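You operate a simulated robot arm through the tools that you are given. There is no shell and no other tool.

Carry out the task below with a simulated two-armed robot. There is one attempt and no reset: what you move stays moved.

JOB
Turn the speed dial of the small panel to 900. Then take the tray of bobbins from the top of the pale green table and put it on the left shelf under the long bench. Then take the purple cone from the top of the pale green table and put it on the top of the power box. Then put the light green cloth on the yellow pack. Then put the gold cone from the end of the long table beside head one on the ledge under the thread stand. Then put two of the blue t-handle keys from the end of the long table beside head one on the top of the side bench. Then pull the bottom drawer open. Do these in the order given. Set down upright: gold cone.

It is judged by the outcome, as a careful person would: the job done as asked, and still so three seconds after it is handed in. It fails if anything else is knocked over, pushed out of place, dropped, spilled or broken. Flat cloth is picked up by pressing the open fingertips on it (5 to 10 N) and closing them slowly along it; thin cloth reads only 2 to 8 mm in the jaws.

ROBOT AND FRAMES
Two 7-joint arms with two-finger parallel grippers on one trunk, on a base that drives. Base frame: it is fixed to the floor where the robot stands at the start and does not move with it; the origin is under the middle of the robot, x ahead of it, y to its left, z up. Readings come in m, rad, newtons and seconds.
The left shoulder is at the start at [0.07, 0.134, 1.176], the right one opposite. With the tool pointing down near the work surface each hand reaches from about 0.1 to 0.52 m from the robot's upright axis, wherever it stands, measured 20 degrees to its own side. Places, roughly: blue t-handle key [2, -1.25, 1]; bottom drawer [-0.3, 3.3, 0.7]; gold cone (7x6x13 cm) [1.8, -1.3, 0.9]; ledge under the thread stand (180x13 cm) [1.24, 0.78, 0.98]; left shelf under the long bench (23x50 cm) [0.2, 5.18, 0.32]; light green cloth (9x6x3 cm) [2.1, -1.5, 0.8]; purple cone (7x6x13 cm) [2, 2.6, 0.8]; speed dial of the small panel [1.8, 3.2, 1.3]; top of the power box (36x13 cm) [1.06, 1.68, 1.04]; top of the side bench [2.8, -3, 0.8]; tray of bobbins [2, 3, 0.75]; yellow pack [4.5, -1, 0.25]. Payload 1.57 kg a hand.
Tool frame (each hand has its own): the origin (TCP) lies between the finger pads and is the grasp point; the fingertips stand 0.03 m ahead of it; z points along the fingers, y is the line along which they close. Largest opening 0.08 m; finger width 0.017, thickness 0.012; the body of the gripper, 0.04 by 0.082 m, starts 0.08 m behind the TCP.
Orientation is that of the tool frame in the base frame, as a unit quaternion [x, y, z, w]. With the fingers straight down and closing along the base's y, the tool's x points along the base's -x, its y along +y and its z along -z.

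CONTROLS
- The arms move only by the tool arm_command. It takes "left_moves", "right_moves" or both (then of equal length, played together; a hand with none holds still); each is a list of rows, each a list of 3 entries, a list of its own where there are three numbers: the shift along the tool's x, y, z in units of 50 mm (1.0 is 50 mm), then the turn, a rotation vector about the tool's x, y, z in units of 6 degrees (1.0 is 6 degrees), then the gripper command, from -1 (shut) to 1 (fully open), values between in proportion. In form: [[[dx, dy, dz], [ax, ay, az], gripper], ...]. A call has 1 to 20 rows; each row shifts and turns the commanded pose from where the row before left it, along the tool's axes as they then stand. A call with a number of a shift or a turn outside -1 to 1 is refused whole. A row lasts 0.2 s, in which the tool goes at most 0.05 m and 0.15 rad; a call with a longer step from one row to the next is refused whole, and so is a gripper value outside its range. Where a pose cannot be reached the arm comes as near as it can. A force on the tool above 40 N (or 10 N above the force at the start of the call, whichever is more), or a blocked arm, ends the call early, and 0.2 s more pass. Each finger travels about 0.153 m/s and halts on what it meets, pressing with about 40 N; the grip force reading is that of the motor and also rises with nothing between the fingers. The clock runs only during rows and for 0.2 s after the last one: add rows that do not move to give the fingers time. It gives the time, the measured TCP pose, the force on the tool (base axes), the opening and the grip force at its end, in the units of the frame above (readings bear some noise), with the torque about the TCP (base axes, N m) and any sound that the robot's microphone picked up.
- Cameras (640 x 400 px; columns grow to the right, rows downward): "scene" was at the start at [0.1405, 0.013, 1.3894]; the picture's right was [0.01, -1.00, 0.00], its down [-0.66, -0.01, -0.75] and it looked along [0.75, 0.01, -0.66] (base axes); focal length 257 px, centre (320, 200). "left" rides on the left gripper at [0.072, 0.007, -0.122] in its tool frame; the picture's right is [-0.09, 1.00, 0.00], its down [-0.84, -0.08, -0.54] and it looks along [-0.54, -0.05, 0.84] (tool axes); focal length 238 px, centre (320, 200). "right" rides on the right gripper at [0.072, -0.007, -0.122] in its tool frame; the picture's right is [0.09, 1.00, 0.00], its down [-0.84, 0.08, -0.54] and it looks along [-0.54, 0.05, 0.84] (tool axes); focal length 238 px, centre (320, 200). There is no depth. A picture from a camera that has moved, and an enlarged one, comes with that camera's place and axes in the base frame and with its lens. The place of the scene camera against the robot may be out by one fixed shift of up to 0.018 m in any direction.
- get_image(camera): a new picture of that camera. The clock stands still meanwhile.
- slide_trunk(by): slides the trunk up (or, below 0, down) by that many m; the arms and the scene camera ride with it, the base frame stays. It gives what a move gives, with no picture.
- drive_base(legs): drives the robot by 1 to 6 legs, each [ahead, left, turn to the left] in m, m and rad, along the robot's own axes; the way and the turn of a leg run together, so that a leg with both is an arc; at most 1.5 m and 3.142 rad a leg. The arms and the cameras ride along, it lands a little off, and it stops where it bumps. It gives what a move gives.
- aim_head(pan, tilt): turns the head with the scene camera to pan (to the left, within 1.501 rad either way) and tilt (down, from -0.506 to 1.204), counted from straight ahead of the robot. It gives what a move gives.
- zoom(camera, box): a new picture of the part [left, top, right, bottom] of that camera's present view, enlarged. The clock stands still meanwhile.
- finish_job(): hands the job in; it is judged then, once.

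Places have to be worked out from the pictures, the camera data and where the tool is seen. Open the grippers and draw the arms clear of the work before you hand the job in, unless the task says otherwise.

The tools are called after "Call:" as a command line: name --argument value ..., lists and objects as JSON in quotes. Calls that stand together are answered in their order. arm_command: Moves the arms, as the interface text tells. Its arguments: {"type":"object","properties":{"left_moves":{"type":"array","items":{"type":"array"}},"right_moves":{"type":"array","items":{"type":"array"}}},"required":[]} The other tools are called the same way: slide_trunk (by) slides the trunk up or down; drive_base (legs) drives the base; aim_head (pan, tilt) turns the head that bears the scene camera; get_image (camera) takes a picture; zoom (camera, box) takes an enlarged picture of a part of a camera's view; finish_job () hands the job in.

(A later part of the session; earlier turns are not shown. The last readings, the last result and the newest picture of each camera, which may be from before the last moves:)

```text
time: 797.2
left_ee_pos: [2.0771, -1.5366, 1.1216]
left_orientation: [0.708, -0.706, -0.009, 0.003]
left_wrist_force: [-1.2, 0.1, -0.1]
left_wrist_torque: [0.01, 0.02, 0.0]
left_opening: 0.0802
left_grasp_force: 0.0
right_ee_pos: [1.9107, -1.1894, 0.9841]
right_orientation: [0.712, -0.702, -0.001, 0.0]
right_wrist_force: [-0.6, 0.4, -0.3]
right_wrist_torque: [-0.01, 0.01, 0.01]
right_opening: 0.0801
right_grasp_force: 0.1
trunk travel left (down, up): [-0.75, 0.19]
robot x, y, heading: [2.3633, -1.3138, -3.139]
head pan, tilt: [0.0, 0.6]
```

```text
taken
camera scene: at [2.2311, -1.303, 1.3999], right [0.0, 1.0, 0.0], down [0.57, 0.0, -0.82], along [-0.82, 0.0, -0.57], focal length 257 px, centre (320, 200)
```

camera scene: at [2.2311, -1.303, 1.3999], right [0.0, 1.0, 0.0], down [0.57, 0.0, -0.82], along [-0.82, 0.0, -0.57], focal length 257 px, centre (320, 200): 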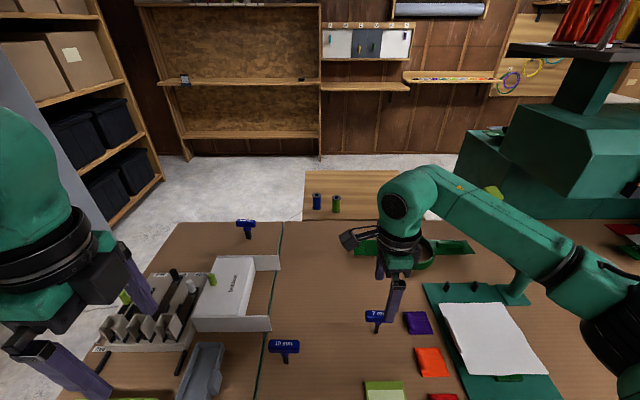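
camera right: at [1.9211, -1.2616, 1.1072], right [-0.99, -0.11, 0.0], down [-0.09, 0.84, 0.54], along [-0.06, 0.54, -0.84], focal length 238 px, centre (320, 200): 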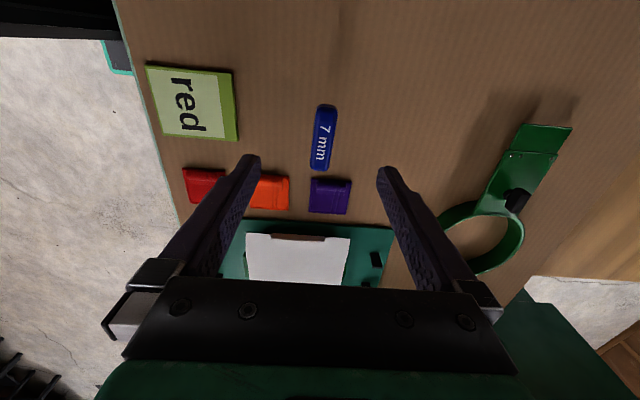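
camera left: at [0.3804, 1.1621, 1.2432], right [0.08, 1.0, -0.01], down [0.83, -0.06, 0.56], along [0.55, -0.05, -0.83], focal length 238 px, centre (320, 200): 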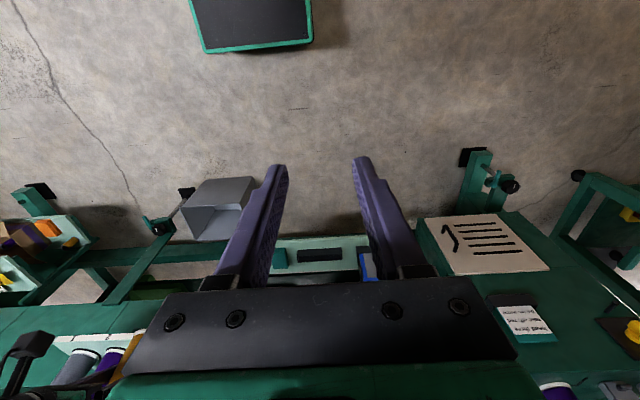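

The hand is right over the key (within 1–2 mm). I lower 0.1 m so the fingers straddle the bar.

Call:
arm_command --right_moves '[[[0, 0, 0.5], [0, 0, 0], 1], [[0, 0, 0.5], [0, 0, 0], 1], [[0, 0, 0.5], [0, 0, 0], 1], [[0, 0, 0.45], [0, 0, 0], 1], [[0, 0, 0], [0, 0, 0], 1]]'

Call:
get_image --camera "right"

Call:
zoom --camera "scene" --box '[300, 250, 460, 370]'

```text
time: 798.4
left_ee_pos: [2.0767, -1.536, 1.1233]
left_orientation: [0.708, -0.706, -0.008, 0.004]
left_wrist_force: [0.2, -0.3, 0.1]
left_wrist_torque: [0.01, 0.0, -0.02]
left_opening: 0.0803
left_grasp_force: 0.1
right_ee_pos: [1.9132, -1.1914, 0.8877]
right_orientation: [0.712, -0.702, -0.001, 0.001]
right_wrist_force: [0.6, 0.2, -0.6]
right_wrist_torque: [-0.02, 0.0, -0.02]
right_opening: 0.0799
right_grasp_force: 0.0
trunk travel left (down, up): [-0.75, 0.19]
robot x, y, heading: [2.361, -1.3163, -3.137]
head pan, tilt: [0.0, 0.6]
```

```text
taken
camera right: at [1.9227, -1.2624, 1.0096], right [-0.99, -0.11, 0.0], down [-0.09, 0.84, 0.54], along [-0.06, 0.54, -0.84], focal length 238 px, centre (320, 200)
```

right: 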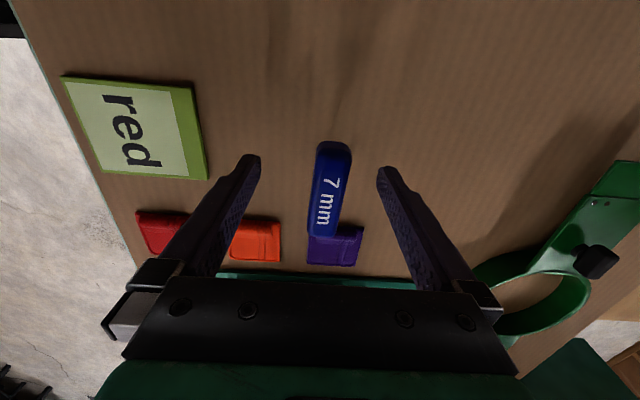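

```text
3.33 times, centred on (380, 310) of scene
camera zoom: at [2.2315, -1.3028, 1.3999], right [0.0, 1.0, 0.0], down [0.56, 0.0, -0.83], along [-0.83, 0.0, -0.56], focal length 856 px, centre (120, -167)
```

zoom: 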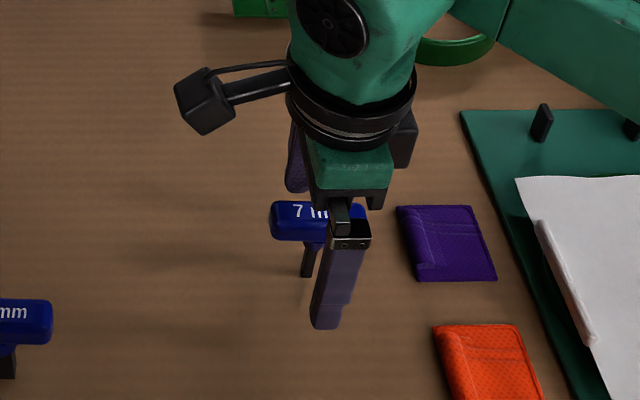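

The bar is centred. I close slowly on it.

Call:
arm_command --right_moves '[[[0, 0.03, 0], [0, 0, 0], 0.5], [[0, 0, 0], [0, 0, 0], 0.1], [[0, 0, 0], [0, 0, 0], -0.2], [[0, 0, 0], [0, 0, 0], -0.4], [[0, 0, 0], [0, 0, 0], -0.6], [[0, 0, 0], [0, 0, 0], -0.8], [[0, 0, 0], [0, 0, 0], -0.8]]'

Call:
get_image --camera "right"

Call:
zoom --camera "scene" --box '[300, 250, 460, 370]'

```text
time: 800.0
left_ee_pos: [2.0771, -1.5364, 1.1228]
left_orientation: [0.709, -0.706, -0.008, 0.004]
left_wrist_force: [0.5, 0.2, -0.8]
left_wrist_torque: [-0.02, 0.02, 0.02]
left_opening: 0.0798
left_grasp_force: 0.0
right_ee_pos: [1.911, -1.1899, 0.8887]
right_orientation: [0.712, -0.702, -0.001, 0.001]
right_wrist_force: [0.7, 0.3, 0.3]
right_wrist_torque: [0.03, -0.04, -0.02]
right_opening: 0.0193
right_grasp_force: 33.5
trunk travel left (down, up): [-0.75, 0.19]
robot x, y, heading: [2.3629, -1.3168, -3.141]
head pan, tilt: [0.0, 0.6]
```

```text
taken
camera right: at [1.9211, -1.2622, 1.0102], right [-0.99, -0.11, 0.0], down [-0.09, 0.84, 0.54], along [-0.06, 0.54, -0.84], focal length 238 px, centre (320, 200)
```

right: 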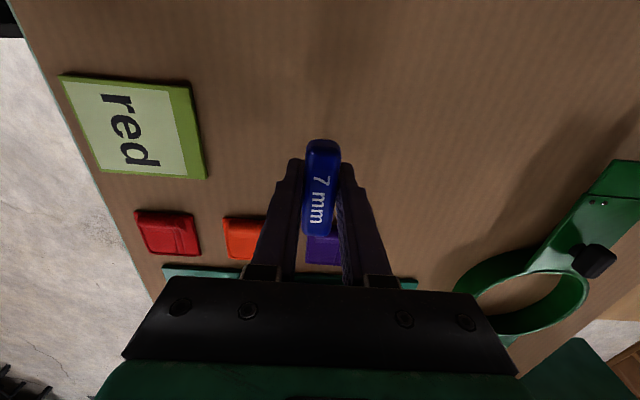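

```text
3.33 times, centred on (380, 310) of scene
camera zoom: at [2.2315, -1.3028, 1.3999], right [0.0, 1.0, 0.0], down [0.56, 0.0, -0.83], along [-0.83, 0.0, -0.56], focal length 856 px, centre (120, -167)
```

zoom: 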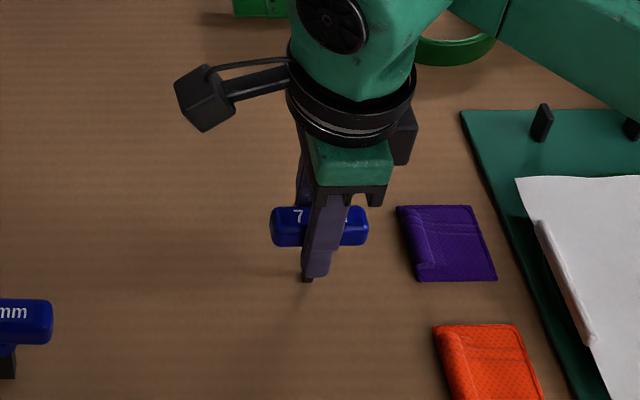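

The bar is gripped (19 mm, 33 N). I lift it slowly and see whether it comes free.

Call:
arm_command --right_moves '[[[0, 0, -0.1], [0, 0, 0], -0.8], [[0, 0, -0.2], [0, 0, 0], -0.8], [[0, 0, -0.3], [0, 0, 0], -0.8], [[0, 0, -0.4], [0, 0, 0], -0.8], [[0, 0, -0.5], [0, 0, 0], -0.8], [[0, 0, -0.6], [0, 0, 0], -0.8], [[0, 0, 0], [0, 0, 0], -0.8]]'

Call:
get_image --camera "scene"

Call:
zoom --camera "scene" --box '[300, 200, 460, 320]'

```text
time: 801.6
left_ee_pos: [2.0759, -1.5353, 1.1221]
left_orientation: [0.709, -0.706, -0.008, 0.005]
left_wrist_force: [-0.1, 0.5, 0.1]
left_wrist_torque: [0.0, 0.03, 0.02]
left_opening: 0.0799
left_grasp_force: 0.2
right_ee_pos: [1.9105, -1.1892, 0.9934]
right_orientation: [0.712, -0.702, -0.001, 0.0]
right_wrist_force: [-1.0, 0.0, -1.3]
right_wrist_torque: [-0.02, -0.01, 0.04]
right_opening: 0.0192
right_grasp_force: 33.0
trunk travel left (down, up): [-0.75, 0.19]
robot x, y, heading: [2.3664, -1.3171, -3.147]
head pan, tilt: [0.0, 0.6]
```

```text
taken
camera scene: at [2.231, -1.3025, 1.3999], right [0.0, 1.0, 0.0], down [0.57, 0.0, -0.82], along [-0.82, 0.0, -0.57], focal length 257 px, centre (320, 200)
```

scene: 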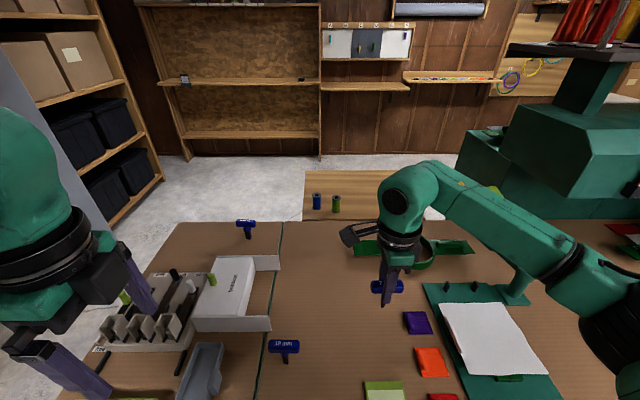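

```text
3.33 times, centred on (380, 260) of scene
camera zoom: at [2.231, -1.3025, 1.3999], right [0.0, 1.0, 0.0], down [0.57, 0.0, -0.82], along [-0.82, 0.0, -0.57], focal length 856 px, centre (120, 0)
```

zoom: 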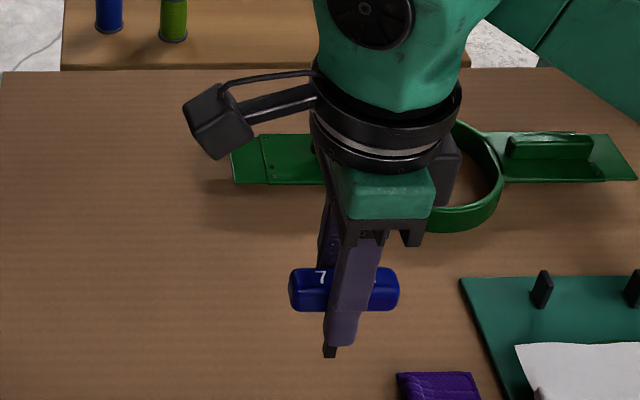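

The key came free. I raise it, back away, turn left to face the side bench, and drive up to it.

Call:
arm_command --right_moves '[[[0, -0.3, -0.6], [0, 0, 0], -0.8], [[0, -0.4, -0.6], [0, 0, 0], -0.8], [[0, -0.4, -0.6], [0, 0, 0], -0.8], [[0, -0.3, -0.4], [0, 0, 0], -0.8], [[0, 0, 0], [0, 0, 0], -0.8]]'

Call:
drive_base --legs '[[-0.52, 0, 0], [0, 0, 1.576], [0.75, 0.05, 0]]'

Call:
get_image --camera "scene"

Call:
get_image --camera "right"

```text
time: 802.8
left_ee_pos: [2.0762, -1.5365, 1.1227]
left_orientation: [0.709, -0.705, -0.009, 0.004]
left_wrist_force: [-0.3, -0.3, 0.7]
left_wrist_torque: [0.04, -0.01, -0.03]
left_opening: 0.0801
left_grasp_force: 0.0
right_ee_pos: [1.9816, -1.1885, 1.1031]
right_orientation: [0.711, -0.703, 0.0, 0.001]
right_wrist_force: [-0.1, 0.1, -0.7]
right_wrist_torque: [0.0, -0.01, 0.03]
right_opening: 0.0195
right_grasp_force: 33.4
trunk travel left (down, up): [-0.75, 0.19]
robot x, y, heading: [2.3657, -1.3159, -3.139]
head pan, tilt: [0.0, 0.6]
```

```text
time: 813.3
left_ee_pos: [3.1376, -2.348, 1.1232]
left_orientation: [1.0, -0.009, -0.003, 0.008]
left_wrist_force: [-1.2, -0.8, -0.4]
left_wrist_torque: [0.02, -0.01, -0.01]
left_opening: 0.0803
left_grasp_force: 0.0
right_ee_pos: [2.7872, -2.4351, 1.1021]
right_orientation: [1.0, -0.006, -0.001, 0.001]
right_wrist_force: [-0.2, -1.0, -0.8]
right_wrist_torque: [0.01, -0.01, 0.01]
right_opening: 0.0192
right_grasp_force: 33.4
trunk travel left (down, up): [-0.75, 0.19]
robot x, y, heading: [2.9227, -2.0562, -1.592]
head pan, tilt: [0.0, 0.6]
```

```text
taken
camera scene: at [2.9257, -2.1827, 1.4], right [-1.0, 0.02, 0.0], down [0.01, 0.56, -0.83], along [-0.02, -0.83, -0.56], focal length 257 px, centre (320, 200)
```

scene: 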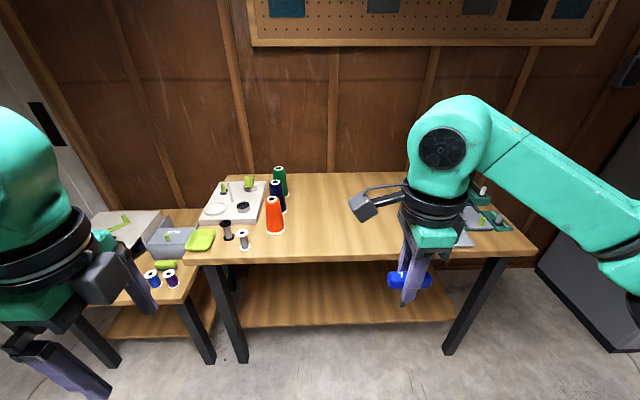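

```text
taken
camera right: at [2.8611, -2.4292, 1.2248], right [0.08, -1.0, 0.0], down [-0.84, -0.07, 0.54], along [-0.54, -0.05, -0.84], focal length 238 px, centre (320, 200)
```

right: 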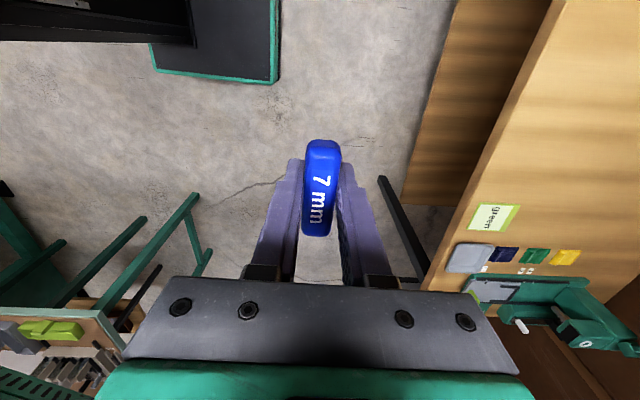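

The bench's free area is between the orange cone (x≈3.08) and the card (x≈2.57). I drive in so the hand will be over [2.76,-2.9].

Call:
drive_base --legs '[[0.4, -0.03, 0.021]]'

Call:
arm_command --right_moves '[[[0, 0.5, 0.4], [0, 0, 0], -0.8], [[0, 0.5, 0.5], [0, 0, 0], -0.8], [[0, 0.5, 0.5], [0, 0, 0], -0.8], [[0, 0, 0.5], [0, 0, 0], -0.8], [[0, 0, 0.5], [0, 0, 0], -0.8], [[0, 0, 0], [0, 0, 0], -0.8]]'

Call:
get_image --camera "scene"

Call:
get_image --camera "right"

```text
time: 815.8
left_ee_pos: [3.1104, -2.7419, 1.123]
left_orientation: [1.0, 0.002, -0.004, 0.01]
left_wrist_force: [-0.3, -0.9, 0.6]
left_wrist_torque: [-0.03, 0.02, -0.04]
left_opening: 0.08
left_grasp_force: 0.1
right_ee_pos: [2.7619, -2.8374, 1.1032]
right_orientation: [1.0, 0.007, -0.001, 0.002]
right_wrist_force: [-0.2, -0.1, -0.6]
right_wrist_torque: [0.0, -0.02, 0.02]
right_opening: 0.019
right_grasp_force: 33.2
trunk travel left (down, up): [-0.75, 0.19]
robot x, y, heading: [2.8893, -2.4589, -1.572]
head pan, tilt: [0.0, 0.6]
```

```text
time: 817.2
left_ee_pos: [3.11, -2.7444, 1.1242]
left_orientation: [1.0, 0.001, -0.003, 0.008]
left_wrist_force: [0.7, -0.5, -0.1]
left_wrist_torque: [0.01, -0.01, -0.03]
left_opening: 0.08
left_grasp_force: 0.1
right_ee_pos: [2.7622, -2.9157, 0.982]
right_orientation: [1.0, 0.007, 0.0, 0.001]
right_wrist_force: [-0.8, 0.0, 0.2]
right_wrist_torque: [-0.02, 0.0, 0.02]
right_opening: 0.0196
right_grasp_force: 33.4
trunk travel left (down, up): [-0.75, 0.19]
robot x, y, heading: [2.8891, -2.4549, -1.575]
head pan, tilt: [0.0, 0.6]
```

```text
taken
camera scene: at [2.8951, -2.5826, 1.3999], right [-1.0, 0.0, 0.0], down [0.0, 0.57, -0.82], along [0.0, -0.82, -0.57], focal length 257 px, centre (320, 200)
```

scene: 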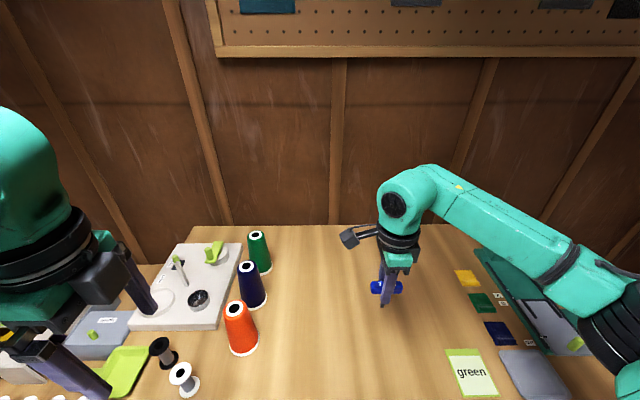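

```text
taken
camera right: at [2.8358, -2.9073, 1.1045], right [0.11, -0.99, 0.0], down [-0.84, -0.09, 0.54], along [-0.54, -0.06, -0.84], focal length 238 px, centre (320, 200)
```

right: 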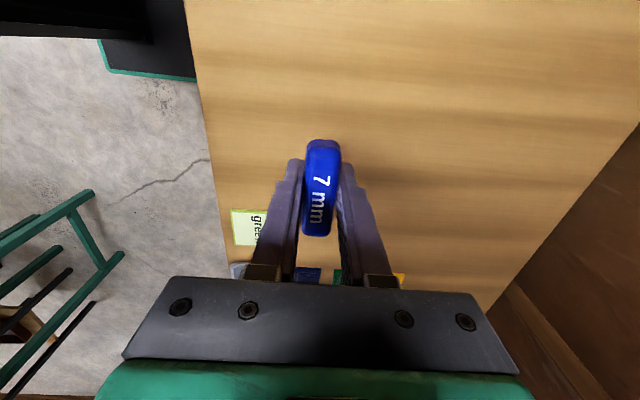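

The key hangs over a clear spot. I lower it to just above the bench, then feel for contact.

Call:
arm_command --right_moves '[[[0, 0, 0.5], [0, 0, 0], -0.8], [[0, 0, 0.5], [0, 0, 0], -0.8], [[0, 0, 0.5], [0, 0, 0], -0.8], [[0, 0, 0.2], [0, 0, 0], -0.8], [[0, 0, 0], [0, 0, 0], -0.8]]'

Call:
zoom --camera "scene" --box '[320, 220, 460, 340]'

```text
time: 818.4
left_ee_pos: [3.1105, -2.7427, 1.1227]
left_orientation: [1.0, 0.002, -0.003, 0.009]
left_wrist_force: [0.6, 0.8, -1.1]
left_wrist_torque: [0.02, -0.01, 0.01]
left_opening: 0.0802
left_grasp_force: 0.1
right_ee_pos: [2.7614, -2.9146, 0.8969]
right_orientation: [1.0, 0.007, -0.001, 0.001]
right_wrist_force: [0.2, 0.2, -0.7]
right_wrist_torque: [0.02, 0.0, 0.0]
right_opening: 0.0193
right_grasp_force: 33.3
trunk travel left (down, up): [-0.75, 0.19]
robot x, y, heading: [2.8895, -2.4557, -1.571]
head pan, tilt: [0.0, 0.6]
```

```text
3.33 times, centred on (390, 280) of scene
camera zoom: at [2.8949, -2.5824, 1.3999], right [-1.0, 0.0, 0.0], down [0.0, 0.57, -0.82], along [0.0, -0.82, -0.57], focal length 856 px, centre (87, -67)
```

zoom: 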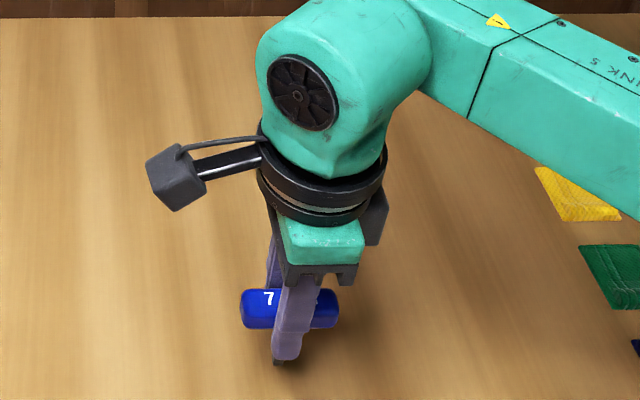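

I step down 3 mm at a time toward contact.

Call:
arm_command --right_moves '[[[0, 0, 0.06], [0, 0, 0], -0.8], [[0, 0, 0.06], [0, 0, 0], -0.8], [[0, 0, 0.06], [0, 0, 0], -0.8], [[0, 0, 0.06], [0, 0, 0], -0.8]]'

```text
time: 819.4
left_ee_pos: [3.1108, -2.7434, 1.1232]
left_orientation: [1.0, 0.002, -0.003, 0.008]
left_wrist_force: [0.6, -0.5, 0.6]
left_wrist_torque: [0.01, 0.0, 0.02]
left_opening: 0.08
left_grasp_force: 0.0
right_ee_pos: [2.763, -2.9124, 0.8846]
right_orientation: [1.0, 0.007, -0.001, 0.001]
right_wrist_force: [-0.3, -0.8, -0.6]
right_wrist_torque: [-0.01, -0.01, -0.02]
right_opening: 0.0192
right_grasp_force: 33.5
trunk travel left (down, up): [-0.75, 0.19]
robot x, y, heading: [2.8891, -2.4535, -1.565]
head pan, tilt: [0.0, 0.6]
```

Call:
arm_command --right_moves '[[[0, 0, 0.06], [0, 0, 0], -0.8], [[0, 0, 0.06], [0, 0, 0], -0.8], [[0, 0, 0.06], [0, 0, 0], -0.8]]'

```text
time: 820.2
left_ee_pos: [3.1105, -2.7433, 1.1228]
left_orientation: [1.0, 0.002, -0.004, 0.009]
left_wrist_force: [-0.3, 0.4, 0.5]
left_wrist_torque: [0.01, 0.0, 0.02]
left_opening: 0.0801
left_grasp_force: 0.0
right_ee_pos: [2.7631, -2.9135, 0.878]
right_orientation: [1.0, 0.006, 0.0, 0.001]
right_wrist_force: [-0.2, 0.9, -0.9]
right_wrist_torque: [-0.01, 0.0, 0.0]
right_opening: 0.0195
right_grasp_force: 33.7
trunk travel left (down, up): [-0.75, 0.19]
robot x, y, heading: [2.8922, -2.4551, -1.57]
head pan, tilt: [0.0, 0.6]
```

Call:
arm_command --right_moves '[[[0, 0, 0.05], [0, 0, 0], -0.8], [[0, 0, 0.05], [0, 0, 0], -0.8]]'

Call:
zoom --camera "scene" --box '[340, 260, 440, 340]'

```text
time: 820.8
left_ee_pos: [3.111, -2.7436, 1.1226]
left_orientation: [1.0, 0.001, -0.004, 0.009]
left_wrist_force: [-0.5, 0.2, 0.5]
left_wrist_torque: [-0.03, -0.02, -0.01]
left_opening: 0.08
left_grasp_force: 0.1
right_ee_pos: [2.7636, -2.9119, 0.8727]
right_orientation: [1.0, 0.007, 0.0, 0.002]
right_wrist_force: [-0.7, 0.1, -0.2]
right_wrist_torque: [-0.02, -0.03, -0.04]
right_opening: 0.0193
right_grasp_force: 33.5
trunk travel left (down, up): [-0.75, 0.19]
robot x, y, heading: [2.89, -2.4573, -1.572]
head pan, tilt: [0.0, 0.6]
```

```text
5.00 times, centred on (390, 300) of scene
camera zoom: at [2.8949, -2.5825, 1.3999], right [-1.0, 0.0, 0.0], down [0.0, 0.57, -0.82], along [0.0, -0.82, -0.57], focal length 1284 px, centre (-30, -300)
```

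zoom: 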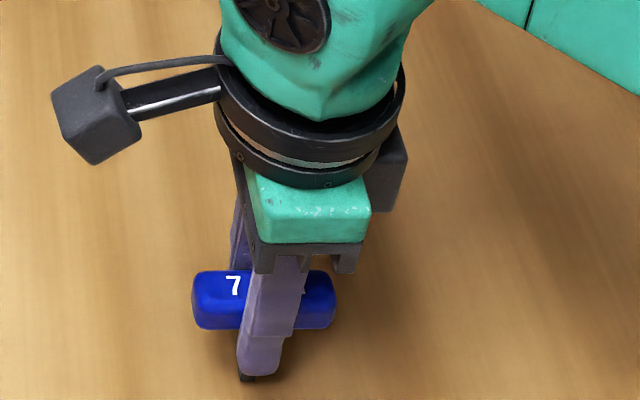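

Not yet in contact. I continue.

Call:
arm_command --right_moves '[[[0, 0, 0.05], [0, 0, 0], -0.8], [[0, 0, 0.05], [0, 0, 0], -0.8], [[0, 0, 0.05], [0, 0, 0], -0.8]]'

```text
time: 821.6
left_ee_pos: [3.1102, -2.7407, 1.1238]
left_orientation: [1.0, 0.003, -0.003, 0.01]
left_wrist_force: [1.0, 0.3, 0.3]
left_wrist_torque: [-0.01, 0.0, 0.01]
left_opening: 0.0801
left_grasp_force: 0.1
right_ee_pos: [2.7628, -2.9133, 0.8684]
right_orientation: [1.0, 0.007, 0.0, 0.005]
right_wrist_force: [-3.5, -0.5, 21.1]
right_wrist_torque: [-0.1, 0.3, -0.03]
right_opening: 0.0195
right_grasp_force: 32.9
trunk travel left (down, up): [-0.75, 0.19]
robot x, y, heading: [2.8861, -2.4568, -1.575]
head pan, tilt: [0.0, 0.6]
```

Contact (21 N). I ease up 2.5 mm and open slowly.

Call:
arm_command --right_moves '[[[0, 0, -0.05], [0, 0, 0], -0.8], [[0, 0, 0], [0, 0, 0], -0.8], [[0, 0, 0], [0, 0, 0], -0.4], [[0, 0, 0], [0, 0, 0], -0.2], [[0, 0, 0], [0, 0, 0], 0.0], [[0, 0, 0], [0, 0, 0], 0.3], [[0, 0, 0], [0, 0, 0], 0.6], [[0, 0, 0], [0, 0, 0], 1.0], [[0, 0, 0], [0, 0, 0], 1.0]]'

Call:
zoom --camera "scene" --box '[340, 260, 440, 340]'

Call:
get_image --camera "right"

```text
time: 823.6
left_ee_pos: [3.1103, -2.743, 1.1232]
left_orientation: [1.0, 0.002, -0.004, 0.009]
left_wrist_force: [-0.2, -0.7, 1.1]
left_wrist_torque: [-0.04, -0.01, 0.0]
left_opening: 0.08
left_grasp_force: 0.1
right_ee_pos: [2.7631, -2.9135, 0.8675]
right_orientation: [1.0, 0.007, 0.0, 0.0]
right_wrist_force: [-0.5, 0.0, 0.5]
right_wrist_torque: [0.02, 0.0, 0.02]
right_opening: 0.08
right_grasp_force: 0.1
trunk travel left (down, up): [-0.75, 0.19]
robot x, y, heading: [2.8892, -2.453, -1.567]
head pan, tilt: [0.0, 0.6]
```

```text
5.00 times, centred on (390, 300) of scene
camera zoom: at [2.8949, -2.5824, 1.3999], right [-1.0, 0.0, 0.0], down [0.0, 0.57, -0.82], along [0.0, -0.82, -0.57], focal length 1284 px, centre (-30, -300)
```

zoom: 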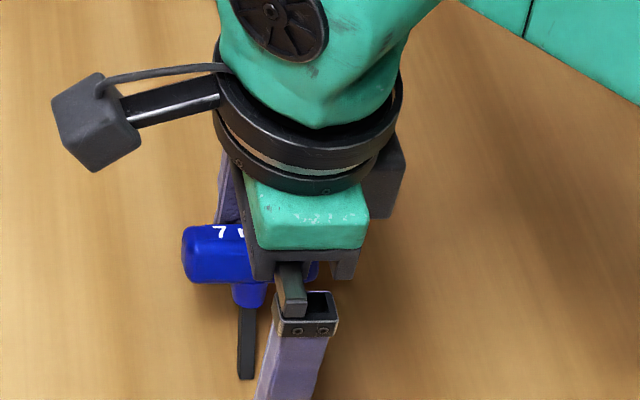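

```text
taken
camera right: at [2.8366, -2.9057, 0.9889], right [0.11, -0.99, 0.0], down [-0.84, -0.09, 0.54], along [-0.54, -0.06, -0.84], focal length 238 px, centre (320, 200)
```

right: 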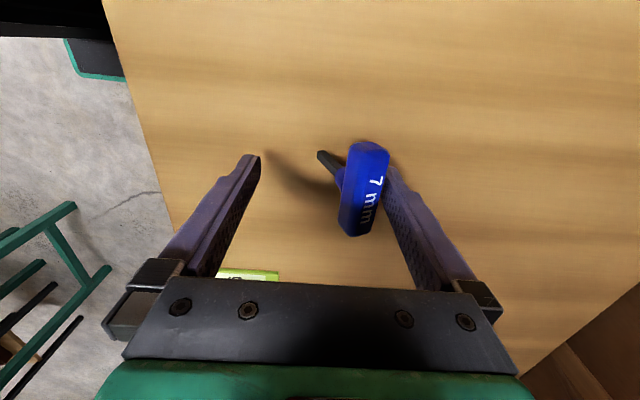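

The key leaned over against the rear finger. I let it down gently: move the hand back (-y) and down together so the bar slides down the finger until it is nearly flat.

Call:
arm_command --right_moves '[[[0, 0.1, 0.09], [0, 0, 0], 1], [[0, 0.1, 0.09], [0, 0, 0], 1], [[0, 0.1, 0.09], [0, 0, 0], 1], [[0, 0.1, 0.09], [0, 0, 0], 1], [[0, 0, 0], [0, 0, 0], 1]]'

Call:
get_image --camera "right"

Call:
zoom --camera "scene" --box '[340, 260, 440, 340]'

```text
time: 824.8
left_ee_pos: [3.1102, -2.7437, 1.1238]
left_orientation: [1.0, 0.001, -0.003, 0.01]
left_wrist_force: [0.1, -0.1, -0.2]
left_wrist_torque: [0.01, 0.0, 0.0]
left_opening: 0.0801
left_grasp_force: 0.1
right_ee_pos: [2.7625, -2.9333, 0.8488]
right_orientation: [1.0, 0.007, 0.0, 0.001]
right_wrist_force: [0.3, 0.6, 4.3]
right_wrist_torque: [0.29, 0.05, 0.04]
right_opening: 0.0799
right_grasp_force: 0.0
trunk travel left (down, up): [-0.75, 0.19]
robot x, y, heading: [2.8909, -2.4537, -1.57]
head pan, tilt: [0.0, 0.6]
```

```text
taken
camera right: at [2.8367, -2.9251, 0.9718], right [0.11, -0.99, 0.0], down [-0.84, -0.09, 0.54], along [-0.54, -0.06, -0.84], focal length 238 px, centre (320, 200)
```

right: 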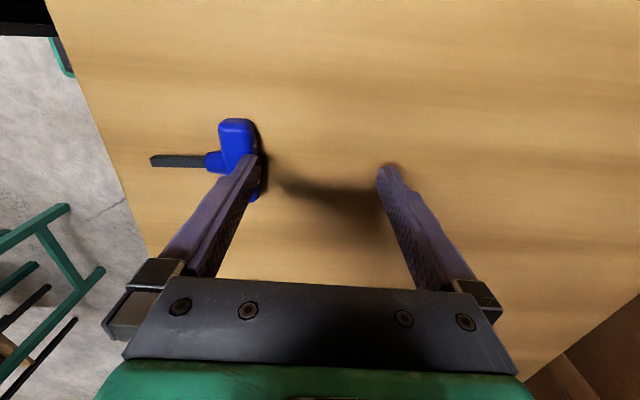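

```text
5.00 times, centred on (390, 300) of scene
camera zoom: at [2.8949, -2.5813, 1.4001], right [-1.0, 0.0, 0.0], down [0.0, 0.56, -0.83], along [0.0, -0.83, -0.56], focal length 1284 px, centre (-30, -300)
```

zoom: 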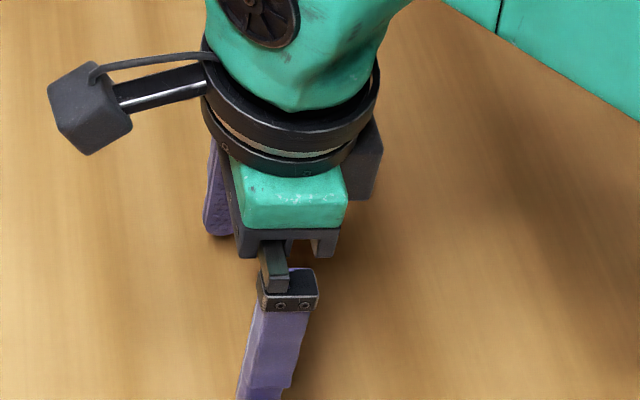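

The key has come to rest flat on the bench, shaft toward me, about 8 cm inside the front edge. I raise the hand straight up and check.

Call:
arm_command --right_moves '[[[0, 0, -0.2], [0, 0, 0], 1], [[0, 0, -0.5], [0, 0, 0], 1], [[0, 0, -0.7], [0, 0, 0], 1], [[0, 0, -0.8], [0, 0, 0], 1], [[0, 0, -0.8], [0, 0, 0], 1], [[0, 0, -0.8], [0, 0, 0], 1], [[0, 0, -0.8], [0, 0, 0], 1], [[0, 0, 0], [0, 0, 0], 1]]'

Call:
get_image --camera "right"

Call:
get_image --camera "scene"

```text
time: 826.6
left_ee_pos: [3.1097, -2.7436, 1.1225]
left_orientation: [1.0, 0.002, -0.004, 0.009]
left_wrist_force: [-0.3, 0.3, 0.1]
left_wrist_torque: [0.03, -0.01, 0.01]
left_opening: 0.0804
left_grasp_force: 0.1
right_ee_pos: [2.7635, -2.9315, 1.0771]
right_orientation: [1.0, 0.006, 0.0, 0.001]
right_wrist_force: [-0.7, -0.3, -0.2]
right_wrist_torque: [0.01, 0.01, -0.02]
right_opening: 0.0799
right_grasp_force: 0.1
trunk travel left (down, up): [-0.75, 0.19]
robot x, y, heading: [2.8877, -2.4557, -1.568]
head pan, tilt: [0.0, 0.6]
```

```text
taken
camera right: at [2.8375, -2.9242, 1.1993], right [0.11, -0.99, 0.0], down [-0.84, -0.09, 0.54], along [-0.54, -0.06, -0.84], focal length 238 px, centre (320, 200)
```

right: 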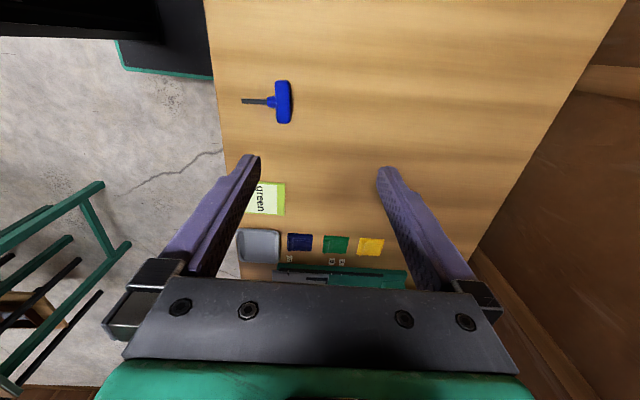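

```text
taken
camera scene: at [2.8946, -2.5826, 1.3999], right [-1.0, 0.0, 0.0], down [0.0, 0.57, -0.82], along [0.0, -0.82, -0.57], focal length 257 px, centre (320, 200)
```

scene: 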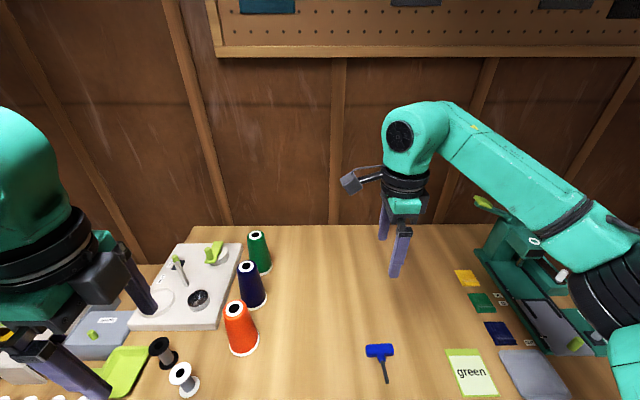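

The 7 mm key lies safely on the bench. I go back for the 10 mm key with the same hand.

Call:
drive_base --legs '[[-0.94, 0, 0], [0, 0, -1.573], [0.42, 0, 0]]'

Call:
get_image --camera "right"

Call:
get_image --camera "scene"

```text
time: 837.5
left_ee_pos: [2.1908, -1.7317, 1.1236]
left_orientation: [0.71, -0.704, -0.01, 0.004]
left_wrist_force: [-0.2, -0.8, -0.9]
left_wrist_torque: [0.01, 0.0, -0.01]
left_opening: 0.0799
left_grasp_force: 0.0
right_ee_pos: [1.9992, -1.3874, 1.0766]
right_orientation: [0.713, -0.701, -0.001, 0.001]
right_wrist_force: [0.7, -0.1, 0.4]
right_wrist_torque: [0.01, -0.03, 0.0]
right_opening: 0.0802
right_grasp_force: 0.1
trunk travel left (down, up): [-0.75, 0.19]
robot x, y, heading: [2.4726, -1.5069, -3.135]
head pan, tilt: [0.0, 0.6]
```

```text
taken
camera right: at [2.0088, -1.4593, 1.1993], right [-0.99, -0.11, 0.0], down [-0.09, 0.83, 0.54], along [-0.06, 0.54, -0.84], focal length 238 px, centre (320, 200)
```

right: 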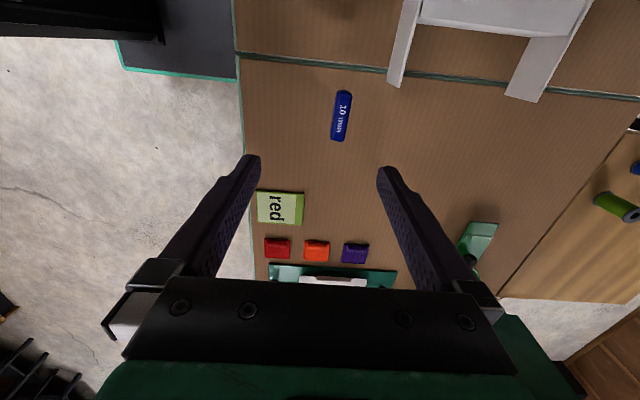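

```text
taken
camera scene: at [2.3432, -1.4978, 1.4], right [-0.01, 1.0, 0.0], down [0.56, 0.0, -0.83], along [-0.83, -0.01, -0.56], focal length 257 px, centre (320, 200)
```

scene: 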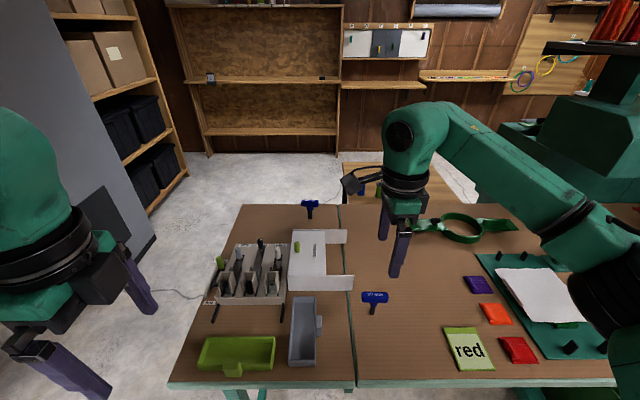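

The 10 mm key is at [1.974,-1.387]. I move over it and lower to z≈0.98 first.

Call:
arm_command --right_moves '[[[0, 0.26, 0.5], [0, 0, 0], 1], [[0, 0.26, 0.5], [0, 0, 0], 1], [[0, 0, 0.5], [0, 0, 0], 1], [[0, 0, 0.4], [0, 0, 0], 1], [[0, 0, 0], [0, 0, 0], 1]]'

Call:
get_image --camera "right"

```text
time: 838.7
left_ee_pos: [2.188, -1.7331, 1.1225]
left_orientation: [0.711, -0.704, -0.008, 0.005]
left_wrist_force: [0.0, -0.2, 0.2]
left_wrist_torque: [-0.01, 0.01, 0.02]
left_opening: 0.0796
left_grasp_force: 0.0
right_ee_pos: [1.9719, -1.3884, 0.9812]
right_orientation: [0.714, -0.701, -0.001, 0.001]
right_wrist_force: [0.1, -0.1, -0.1]
right_wrist_torque: [0.04, 0.0, 0.03]
right_opening: 0.0801
right_grasp_force: 0.0
trunk travel left (down, up): [-0.75, 0.19]
robot x, y, heading: [2.4762, -1.5119, -3.13]
head pan, tilt: [0.0, 0.6]
```

```text
taken
camera right: at [1.9815, -1.4598, 1.1033], right [-0.99, -0.11, 0.0], down [-0.09, 0.83, 0.54], along [-0.06, 0.54, -0.84], focal length 238 px, centre (320, 200)
```

right: 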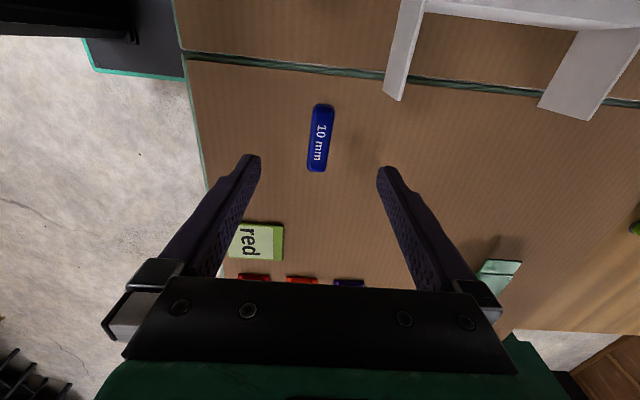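

Centred within 1–2 mm. I lower 95 mm and close slowly.

Call:
arm_command --right_moves '[[[0, 0, 0.5], [0, 0, 0], 1], [[0, 0, 0.5], [0, 0, 0], 1], [[0, 0, 0.5], [0, 0, 0], 1], [[0, 0, 0.38], [0, 0, 0], 1], [[0, 0, 0], [0, 0, 0], 1], [[0, 0, 0], [0, 0, 0], 0.5], [[0, 0, 0], [0, 0, 0], 0.1], [[0, 0, 0], [0, 0, 0], -0.2], [[0, 0, 0], [0, 0, 0], -0.4], [[0, 0, 0], [0, 0, 0], -0.6], [[0, 0, 0], [0, 0, 0], -0.8], [[0, 0, 0], [0, 0, 0], -0.8]]'

Call:
get_image --camera "right"

```text
time: 841.3
left_ee_pos: [2.1888, -1.7318, 1.1231]
left_orientation: [0.711, -0.703, -0.008, 0.003]
left_wrist_force: [0.0, -0.3, 0.0]
left_wrist_torque: [0.0, 0.0, 0.01]
left_opening: 0.0797
left_grasp_force: 0.1
right_ee_pos: [1.9702, -1.3873, 0.8891]
right_orientation: [0.714, -0.701, -0.001, 0.0]
right_wrist_force: [-0.1, -0.7, 0.7]
right_wrist_torque: [0.03, -0.04, 0.0]
right_opening: 0.0192
right_grasp_force: 33.9
trunk travel left (down, up): [-0.75, 0.19]
robot x, y, heading: [2.4729, -1.5079, -3.135]
head pan, tilt: [0.0, 0.6]
```

```text
taken
camera right: at [1.9804, -1.4594, 1.0107], right [-0.99, -0.11, 0.0], down [-0.09, 0.83, 0.54], along [-0.06, 0.54, -0.84], focal length 238 px, centre (320, 200)
```

right: 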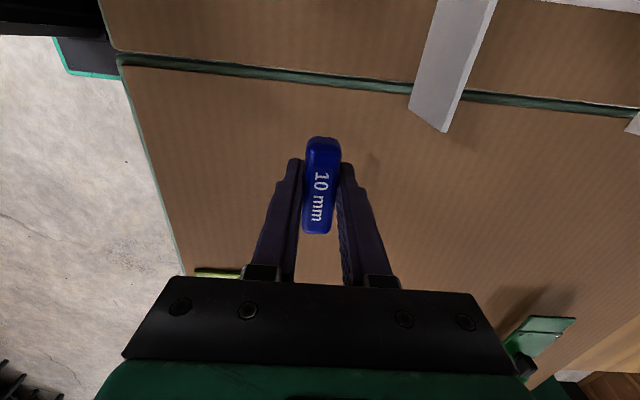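

Gripped. I lift it, back away, turn to the bench and drive in so that the hand is about 14 cm to the left (+x) of the first key.

Call:
arm_command --right_moves '[[[0, 0, -0.1], [0, 0, 0], -0.8], [[0, 0, -0.3], [0, 0, 0], -0.8], [[0, 0, -0.5], [0, 0, 0], -0.8], [[0, 0, -0.7], [0, 0, 0], -0.8], [[0, 0, -0.7], [0, 0, 0], -0.8], [[0, -0.3, -0.7], [0, 0, 0], -0.8], [[0, -0.5, -0.7], [0, 0, 0], -0.8], [[0, -0.5, -0.5], [0, 0, 0], -0.8], [[0, 0, 0], [0, 0, 0], -0.8]]'

Call:
drive_base --legs '[[-0.56, 0, 0], [0, 0, 1.564], [0.55, 0, 0]]'

Call:
get_image --camera "scene"

```text
time: 843.3
left_ee_pos: [2.1878, -1.7315, 1.1239]
left_orientation: [0.71, -0.704, -0.009, 0.004]
left_wrist_force: [0.1, 0.1, 0.1]
left_wrist_torque: [0.01, 0.03, 0.01]
left_opening: 0.0803
left_grasp_force: 0.0
right_ee_pos: [2.0363, -1.3865, 1.1002]
right_orientation: [0.714, -0.7, -0.001, 0.001]
right_wrist_force: [0.1, -0.1, -0.9]
right_wrist_torque: [0.01, -0.05, 0.0]
right_opening: 0.0194
right_grasp_force: 33.7
trunk travel left (down, up): [-0.75, 0.19]
robot x, y, heading: [2.4729, -1.509, -3.134]
head pan, tilt: [0.0, 0.6]
```

```text
time: 853.1
left_ee_pos: [3.2452, -2.3505, 1.1239]
left_orientation: [1.0, -0.003, -0.004, 0.009]
left_wrist_force: [0.7, -0.2, 0.0]
left_wrist_torque: [-0.01, 0.02, 0.0]
left_opening: 0.0799
left_grasp_force: 0.2
right_ee_pos: [2.8982, -2.4988, 1.0996]
right_orientation: [1.0, 0.003, 0.0, 0.0]
right_wrist_force: [-0.3, 0.0, -2.0]
right_wrist_torque: [0.02, 0.01, 0.01]
right_opening: 0.0194
right_grasp_force: 33.5
trunk travel left (down, up): [-0.75, 0.19]
robot x, y, heading: [3.0265, -2.0628, -1.581]
head pan, tilt: [0.0, 0.6]
```

```text
taken
camera scene: at [3.0323, -2.1885, 1.4], right [-1.0, 0.01, 0.0], down [0.0, 0.56, -0.83], along [-0.01, -0.83, -0.56], focal length 257 px, centre (320, 200)
```

scene: 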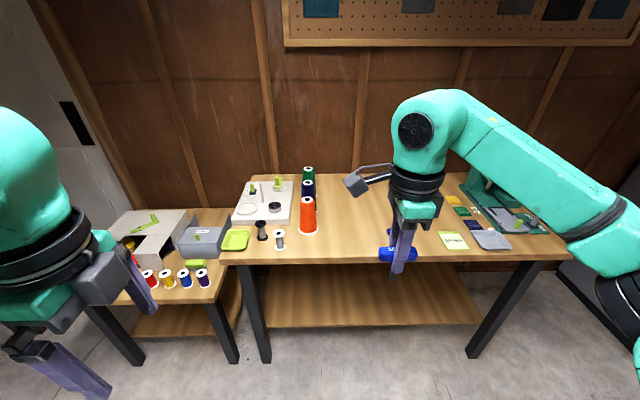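

I drive in 0.4 m, then extend and lower over the clear spot.

Call:
drive_base --legs '[[0.4, 0.01, 0.01]]'

Call:
arm_command --right_moves '[[[0, 0.5, 0.4], [0, 0, 0], -0.8], [[0, 0.5, 0.5], [0, 0, 0], -0.8], [[0, 0, 0.6], [0, 0, 0], -0.8], [[0, 0, 0.6], [0, 0, 0], -0.8], [[0, 0, 0.6], [0, 0, 0], -0.8], [[0, 0, 0.6], [0, 0, 0], -0.8], [[0, 0, 0.6], [0, 0, 0], -0.8], [[0, 0, 0], [0, 0, 0], -0.8]]'

Call:
get_image --camera "scene"

Call:
get_image --camera "right"

```text
time: 855.6
left_ee_pos: [3.2588, -2.7554, 1.1216]
left_orientation: [1.0, 0.002, -0.004, 0.009]
left_wrist_force: [0.2, 0.4, 0.7]
left_wrist_torque: [0.03, 0.0, 0.0]
left_opening: 0.08
left_grasp_force: 0.1
right_ee_pos: [2.9123, -2.9076, 1.0997]
right_orientation: [1.0, 0.008, 0.0, 0.002]
right_wrist_force: [-0.1, 0.8, -0.7]
right_wrist_torque: [-0.02, 0.01, -0.01]
right_opening: 0.0194
right_grasp_force: 33.1
trunk travel left (down, up): [-0.75, 0.19]
robot x, y, heading: [3.0378, -2.4727, -1.565]
head pan, tilt: [0.0, 0.6]
```

```text
time: 857.4
left_ee_pos: [3.2597, -2.757, 1.1227]
left_orientation: [1.0, 0.003, -0.003, 0.009]
left_wrist_force: [-0.5, 0.1, 0.5]
left_wrist_torque: [0.0, -0.02, -0.01]
left_opening: 0.0799
left_grasp_force: 0.1
right_ee_pos: [2.9126, -2.9559, 0.9008]
right_orientation: [1.0, 0.009, 0.001, 0.0]
right_wrist_force: [-0.8, 0.5, -1.4]
right_wrist_torque: [-0.02, 0.03, 0.01]
right_opening: 0.0192
right_grasp_force: 33.3
trunk travel left (down, up): [-0.75, 0.19]
robot x, y, heading: [3.0334, -2.47, -1.565]
head pan, tilt: [0.0, 0.6]
```

```text
taken
camera scene: at [3.0433, -2.5966, 1.3999], right [-1.0, 0.0, 0.0], down [0.0, 0.57, -0.82], along [0.0, -0.82, -0.57], focal length 257 px, centre (320, 200)
```

scene: 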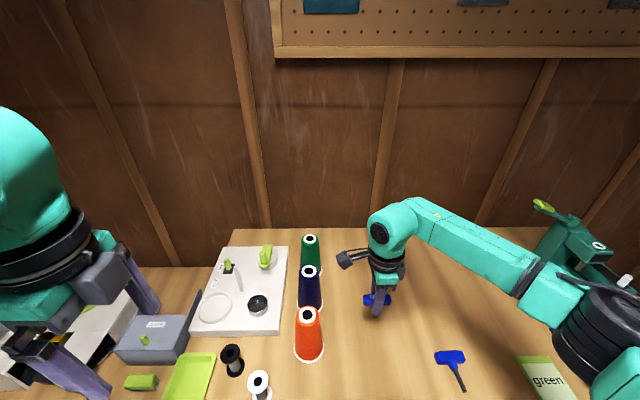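

```text
taken
camera right: at [2.987, -2.9486, 1.0243], right [0.11, -0.99, 0.0], down [-0.84, -0.09, 0.54], along [-0.54, -0.06, -0.84], focal length 238 px, centre (320, 200)
```

right: 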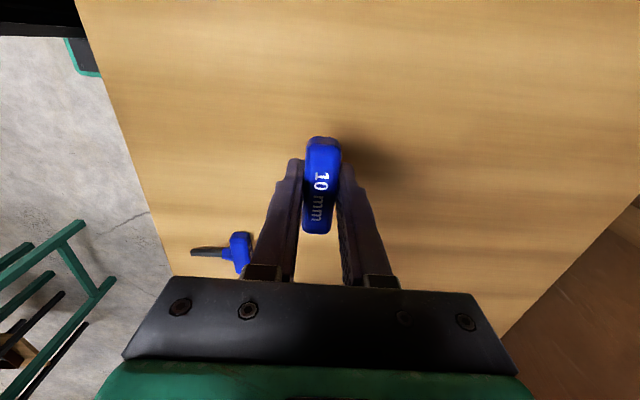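

Clear of everything. I lower to contact (expected near TCP z≈0.868).

Call:
arm_command --right_moves '[[[0, 0, 0.2], [0, 0, 0], -0.8], [[0, 0, 0.2], [0, 0, 0], -0.8], [[0, 0, 0.1], [0, 0, 0], -0.8], [[0, 0, 0.06], [0, 0, 0], -0.8]]'

```text
time: 858.4
left_ee_pos: [3.2581, -2.7577, 1.1232]
left_orientation: [1.0, 0.002, -0.004, 0.008]
left_wrist_force: [0.2, 0.3, -0.2]
left_wrist_torque: [0.02, -0.01, 0.0]
left_opening: 0.08
left_grasp_force: 0.1
right_ee_pos: [2.9131, -2.9573, 0.8766]
right_orientation: [1.0, 0.008, 0.0, 0.001]
right_wrist_force: [0.1, -0.2, -0.8]
right_wrist_torque: [-0.04, 0.0, 0.01]
right_opening: 0.0194
right_grasp_force: 33.0
trunk travel left (down, up): [-0.75, 0.19]
robot x, y, heading: [3.0379, -2.4678, -1.564]
head pan, tilt: [0.0, 0.6]
```

Call:
arm_command --right_moves '[[[0, 0, 0.05], [0, 0, 0], -0.8], [[0, 0, 0.05], [0, 0, 0], -0.8], [[0, 0, 0.05], [0, 0, 0], -0.8]]'

```text
time: 859.2
left_ee_pos: [3.2585, -2.7571, 1.1241]
left_orientation: [1.0, 0.003, -0.004, 0.009]
left_wrist_force: [-0.5, 0.8, -0.3]
left_wrist_torque: [0.01, -0.01, -0.01]
left_opening: 0.08
left_grasp_force: 0.1
right_ee_pos: [2.9135, -2.9581, 0.8693]
right_orientation: [1.0, 0.007, 0.0, 0.001]
right_wrist_force: [-0.8, 0.1, 0.3]
right_wrist_torque: [-0.04, 0.0, 0.01]
right_opening: 0.0194
right_grasp_force: 33.1
trunk travel left (down, up): [-0.75, 0.19]
robot x, y, heading: [3.0381, -2.4738, -1.566]
head pan, tilt: [0.0, 0.6]
```

Call:
arm_command --right_moves '[[[0, 0, 0.04], [0, 0, 0], -0.8], [[0, 0, 0.04], [0, 0, 0], -0.8]]'

```text
time: 859.8
left_ee_pos: [3.2575, -2.7547, 1.1246]
left_orientation: [1.0, 0.002, -0.004, 0.011]
left_wrist_force: [1.2, -0.1, 0.4]
left_wrist_torque: [-0.03, 0.01, -0.01]
left_opening: 0.08
left_grasp_force: 0.0
right_ee_pos: [2.9124, -2.9571, 0.8689]
right_orientation: [1.0, 0.007, 0.001, 0.005]
right_wrist_force: [-4.8, -1.9, 24.3]
right_wrist_torque: [-0.11, 0.32, 0.01]
right_opening: 0.0194
right_grasp_force: 33.7
trunk travel left (down, up): [-0.75, 0.19]
robot x, y, heading: [3.0357, -2.4709, -1.568]
head pan, tilt: [0.0, 0.6]
```

Contact again. I ease up and open slowly as before.

Call:
arm_command --right_moves '[[[0, 0, -0.05], [0, 0, 0], -0.8], [[0, 0, 0], [0, 0, 0], -0.8], [[0, 0, 0], [0, 0, 0], -0.4], [[0, 0, 0], [0, 0, 0], -0.2], [[0, 0, 0], [0, 0, 0], 0.0], [[0, 0, 0], [0, 0, 0], 0.3], [[0, 0, 0], [0, 0, 0], 0.6], [[0, 0, 0], [0, 0, 0], 1.0], [[0, 0, 0], [0, 0, 0], 1.0]]'

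Call:
get_image --camera "right"

Call:
zoom --camera "scene" --box '[320, 240, 480, 360]'

```text
time: 861.8
left_ee_pos: [3.2585, -2.7568, 1.1237]
left_orientation: [1.0, 0.002, -0.004, 0.009]
left_wrist_force: [-0.3, -1.2, -0.3]
left_wrist_torque: [0.04, -0.03, 0.02]
left_opening: 0.0798
left_grasp_force: 0.1
right_ee_pos: [2.9122, -2.9569, 0.868]
right_orientation: [1.0, 0.008, 0.0, 0.001]
right_wrist_force: [-0.2, 0.0, 0.3]
right_wrist_torque: [-0.03, -0.01, 0.01]
right_opening: 0.0799
right_grasp_force: 0.2
trunk travel left (down, up): [-0.75, 0.19]
robot x, y, heading: [3.0377, -2.4683, -1.565]
head pan, tilt: [0.0, 0.6]
```

```text
taken
camera right: at [2.9863, -2.9497, 0.9894], right [0.11, -0.99, 0.0], down [-0.84, -0.09, 0.54], along [-0.54, -0.06, -0.84], focal length 238 px, centre (320, 200)
```

right: 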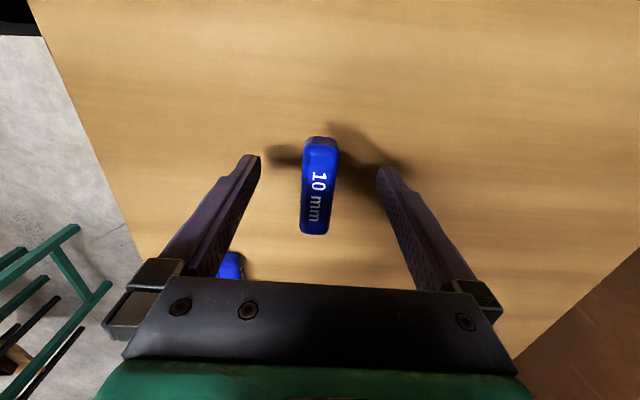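

```text
3.33 times, centred on (400, 300) of scene
camera zoom: at [3.0432, -2.5965, 1.3999], right [-1.0, 0.0, 0.0], down [0.0, 0.57, -0.83], along [0.0, -0.82, -0.57], focal length 856 px, centre (53, -133)
```

zoom: 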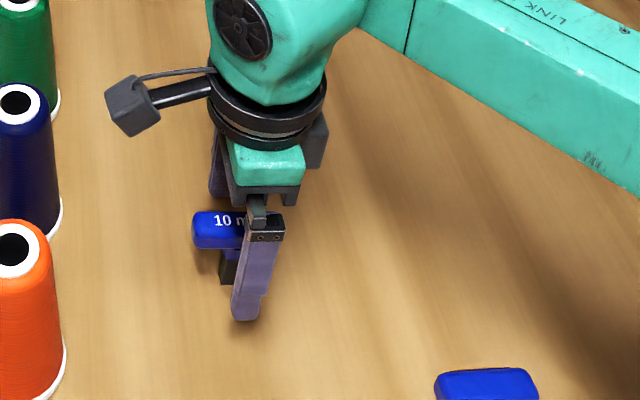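

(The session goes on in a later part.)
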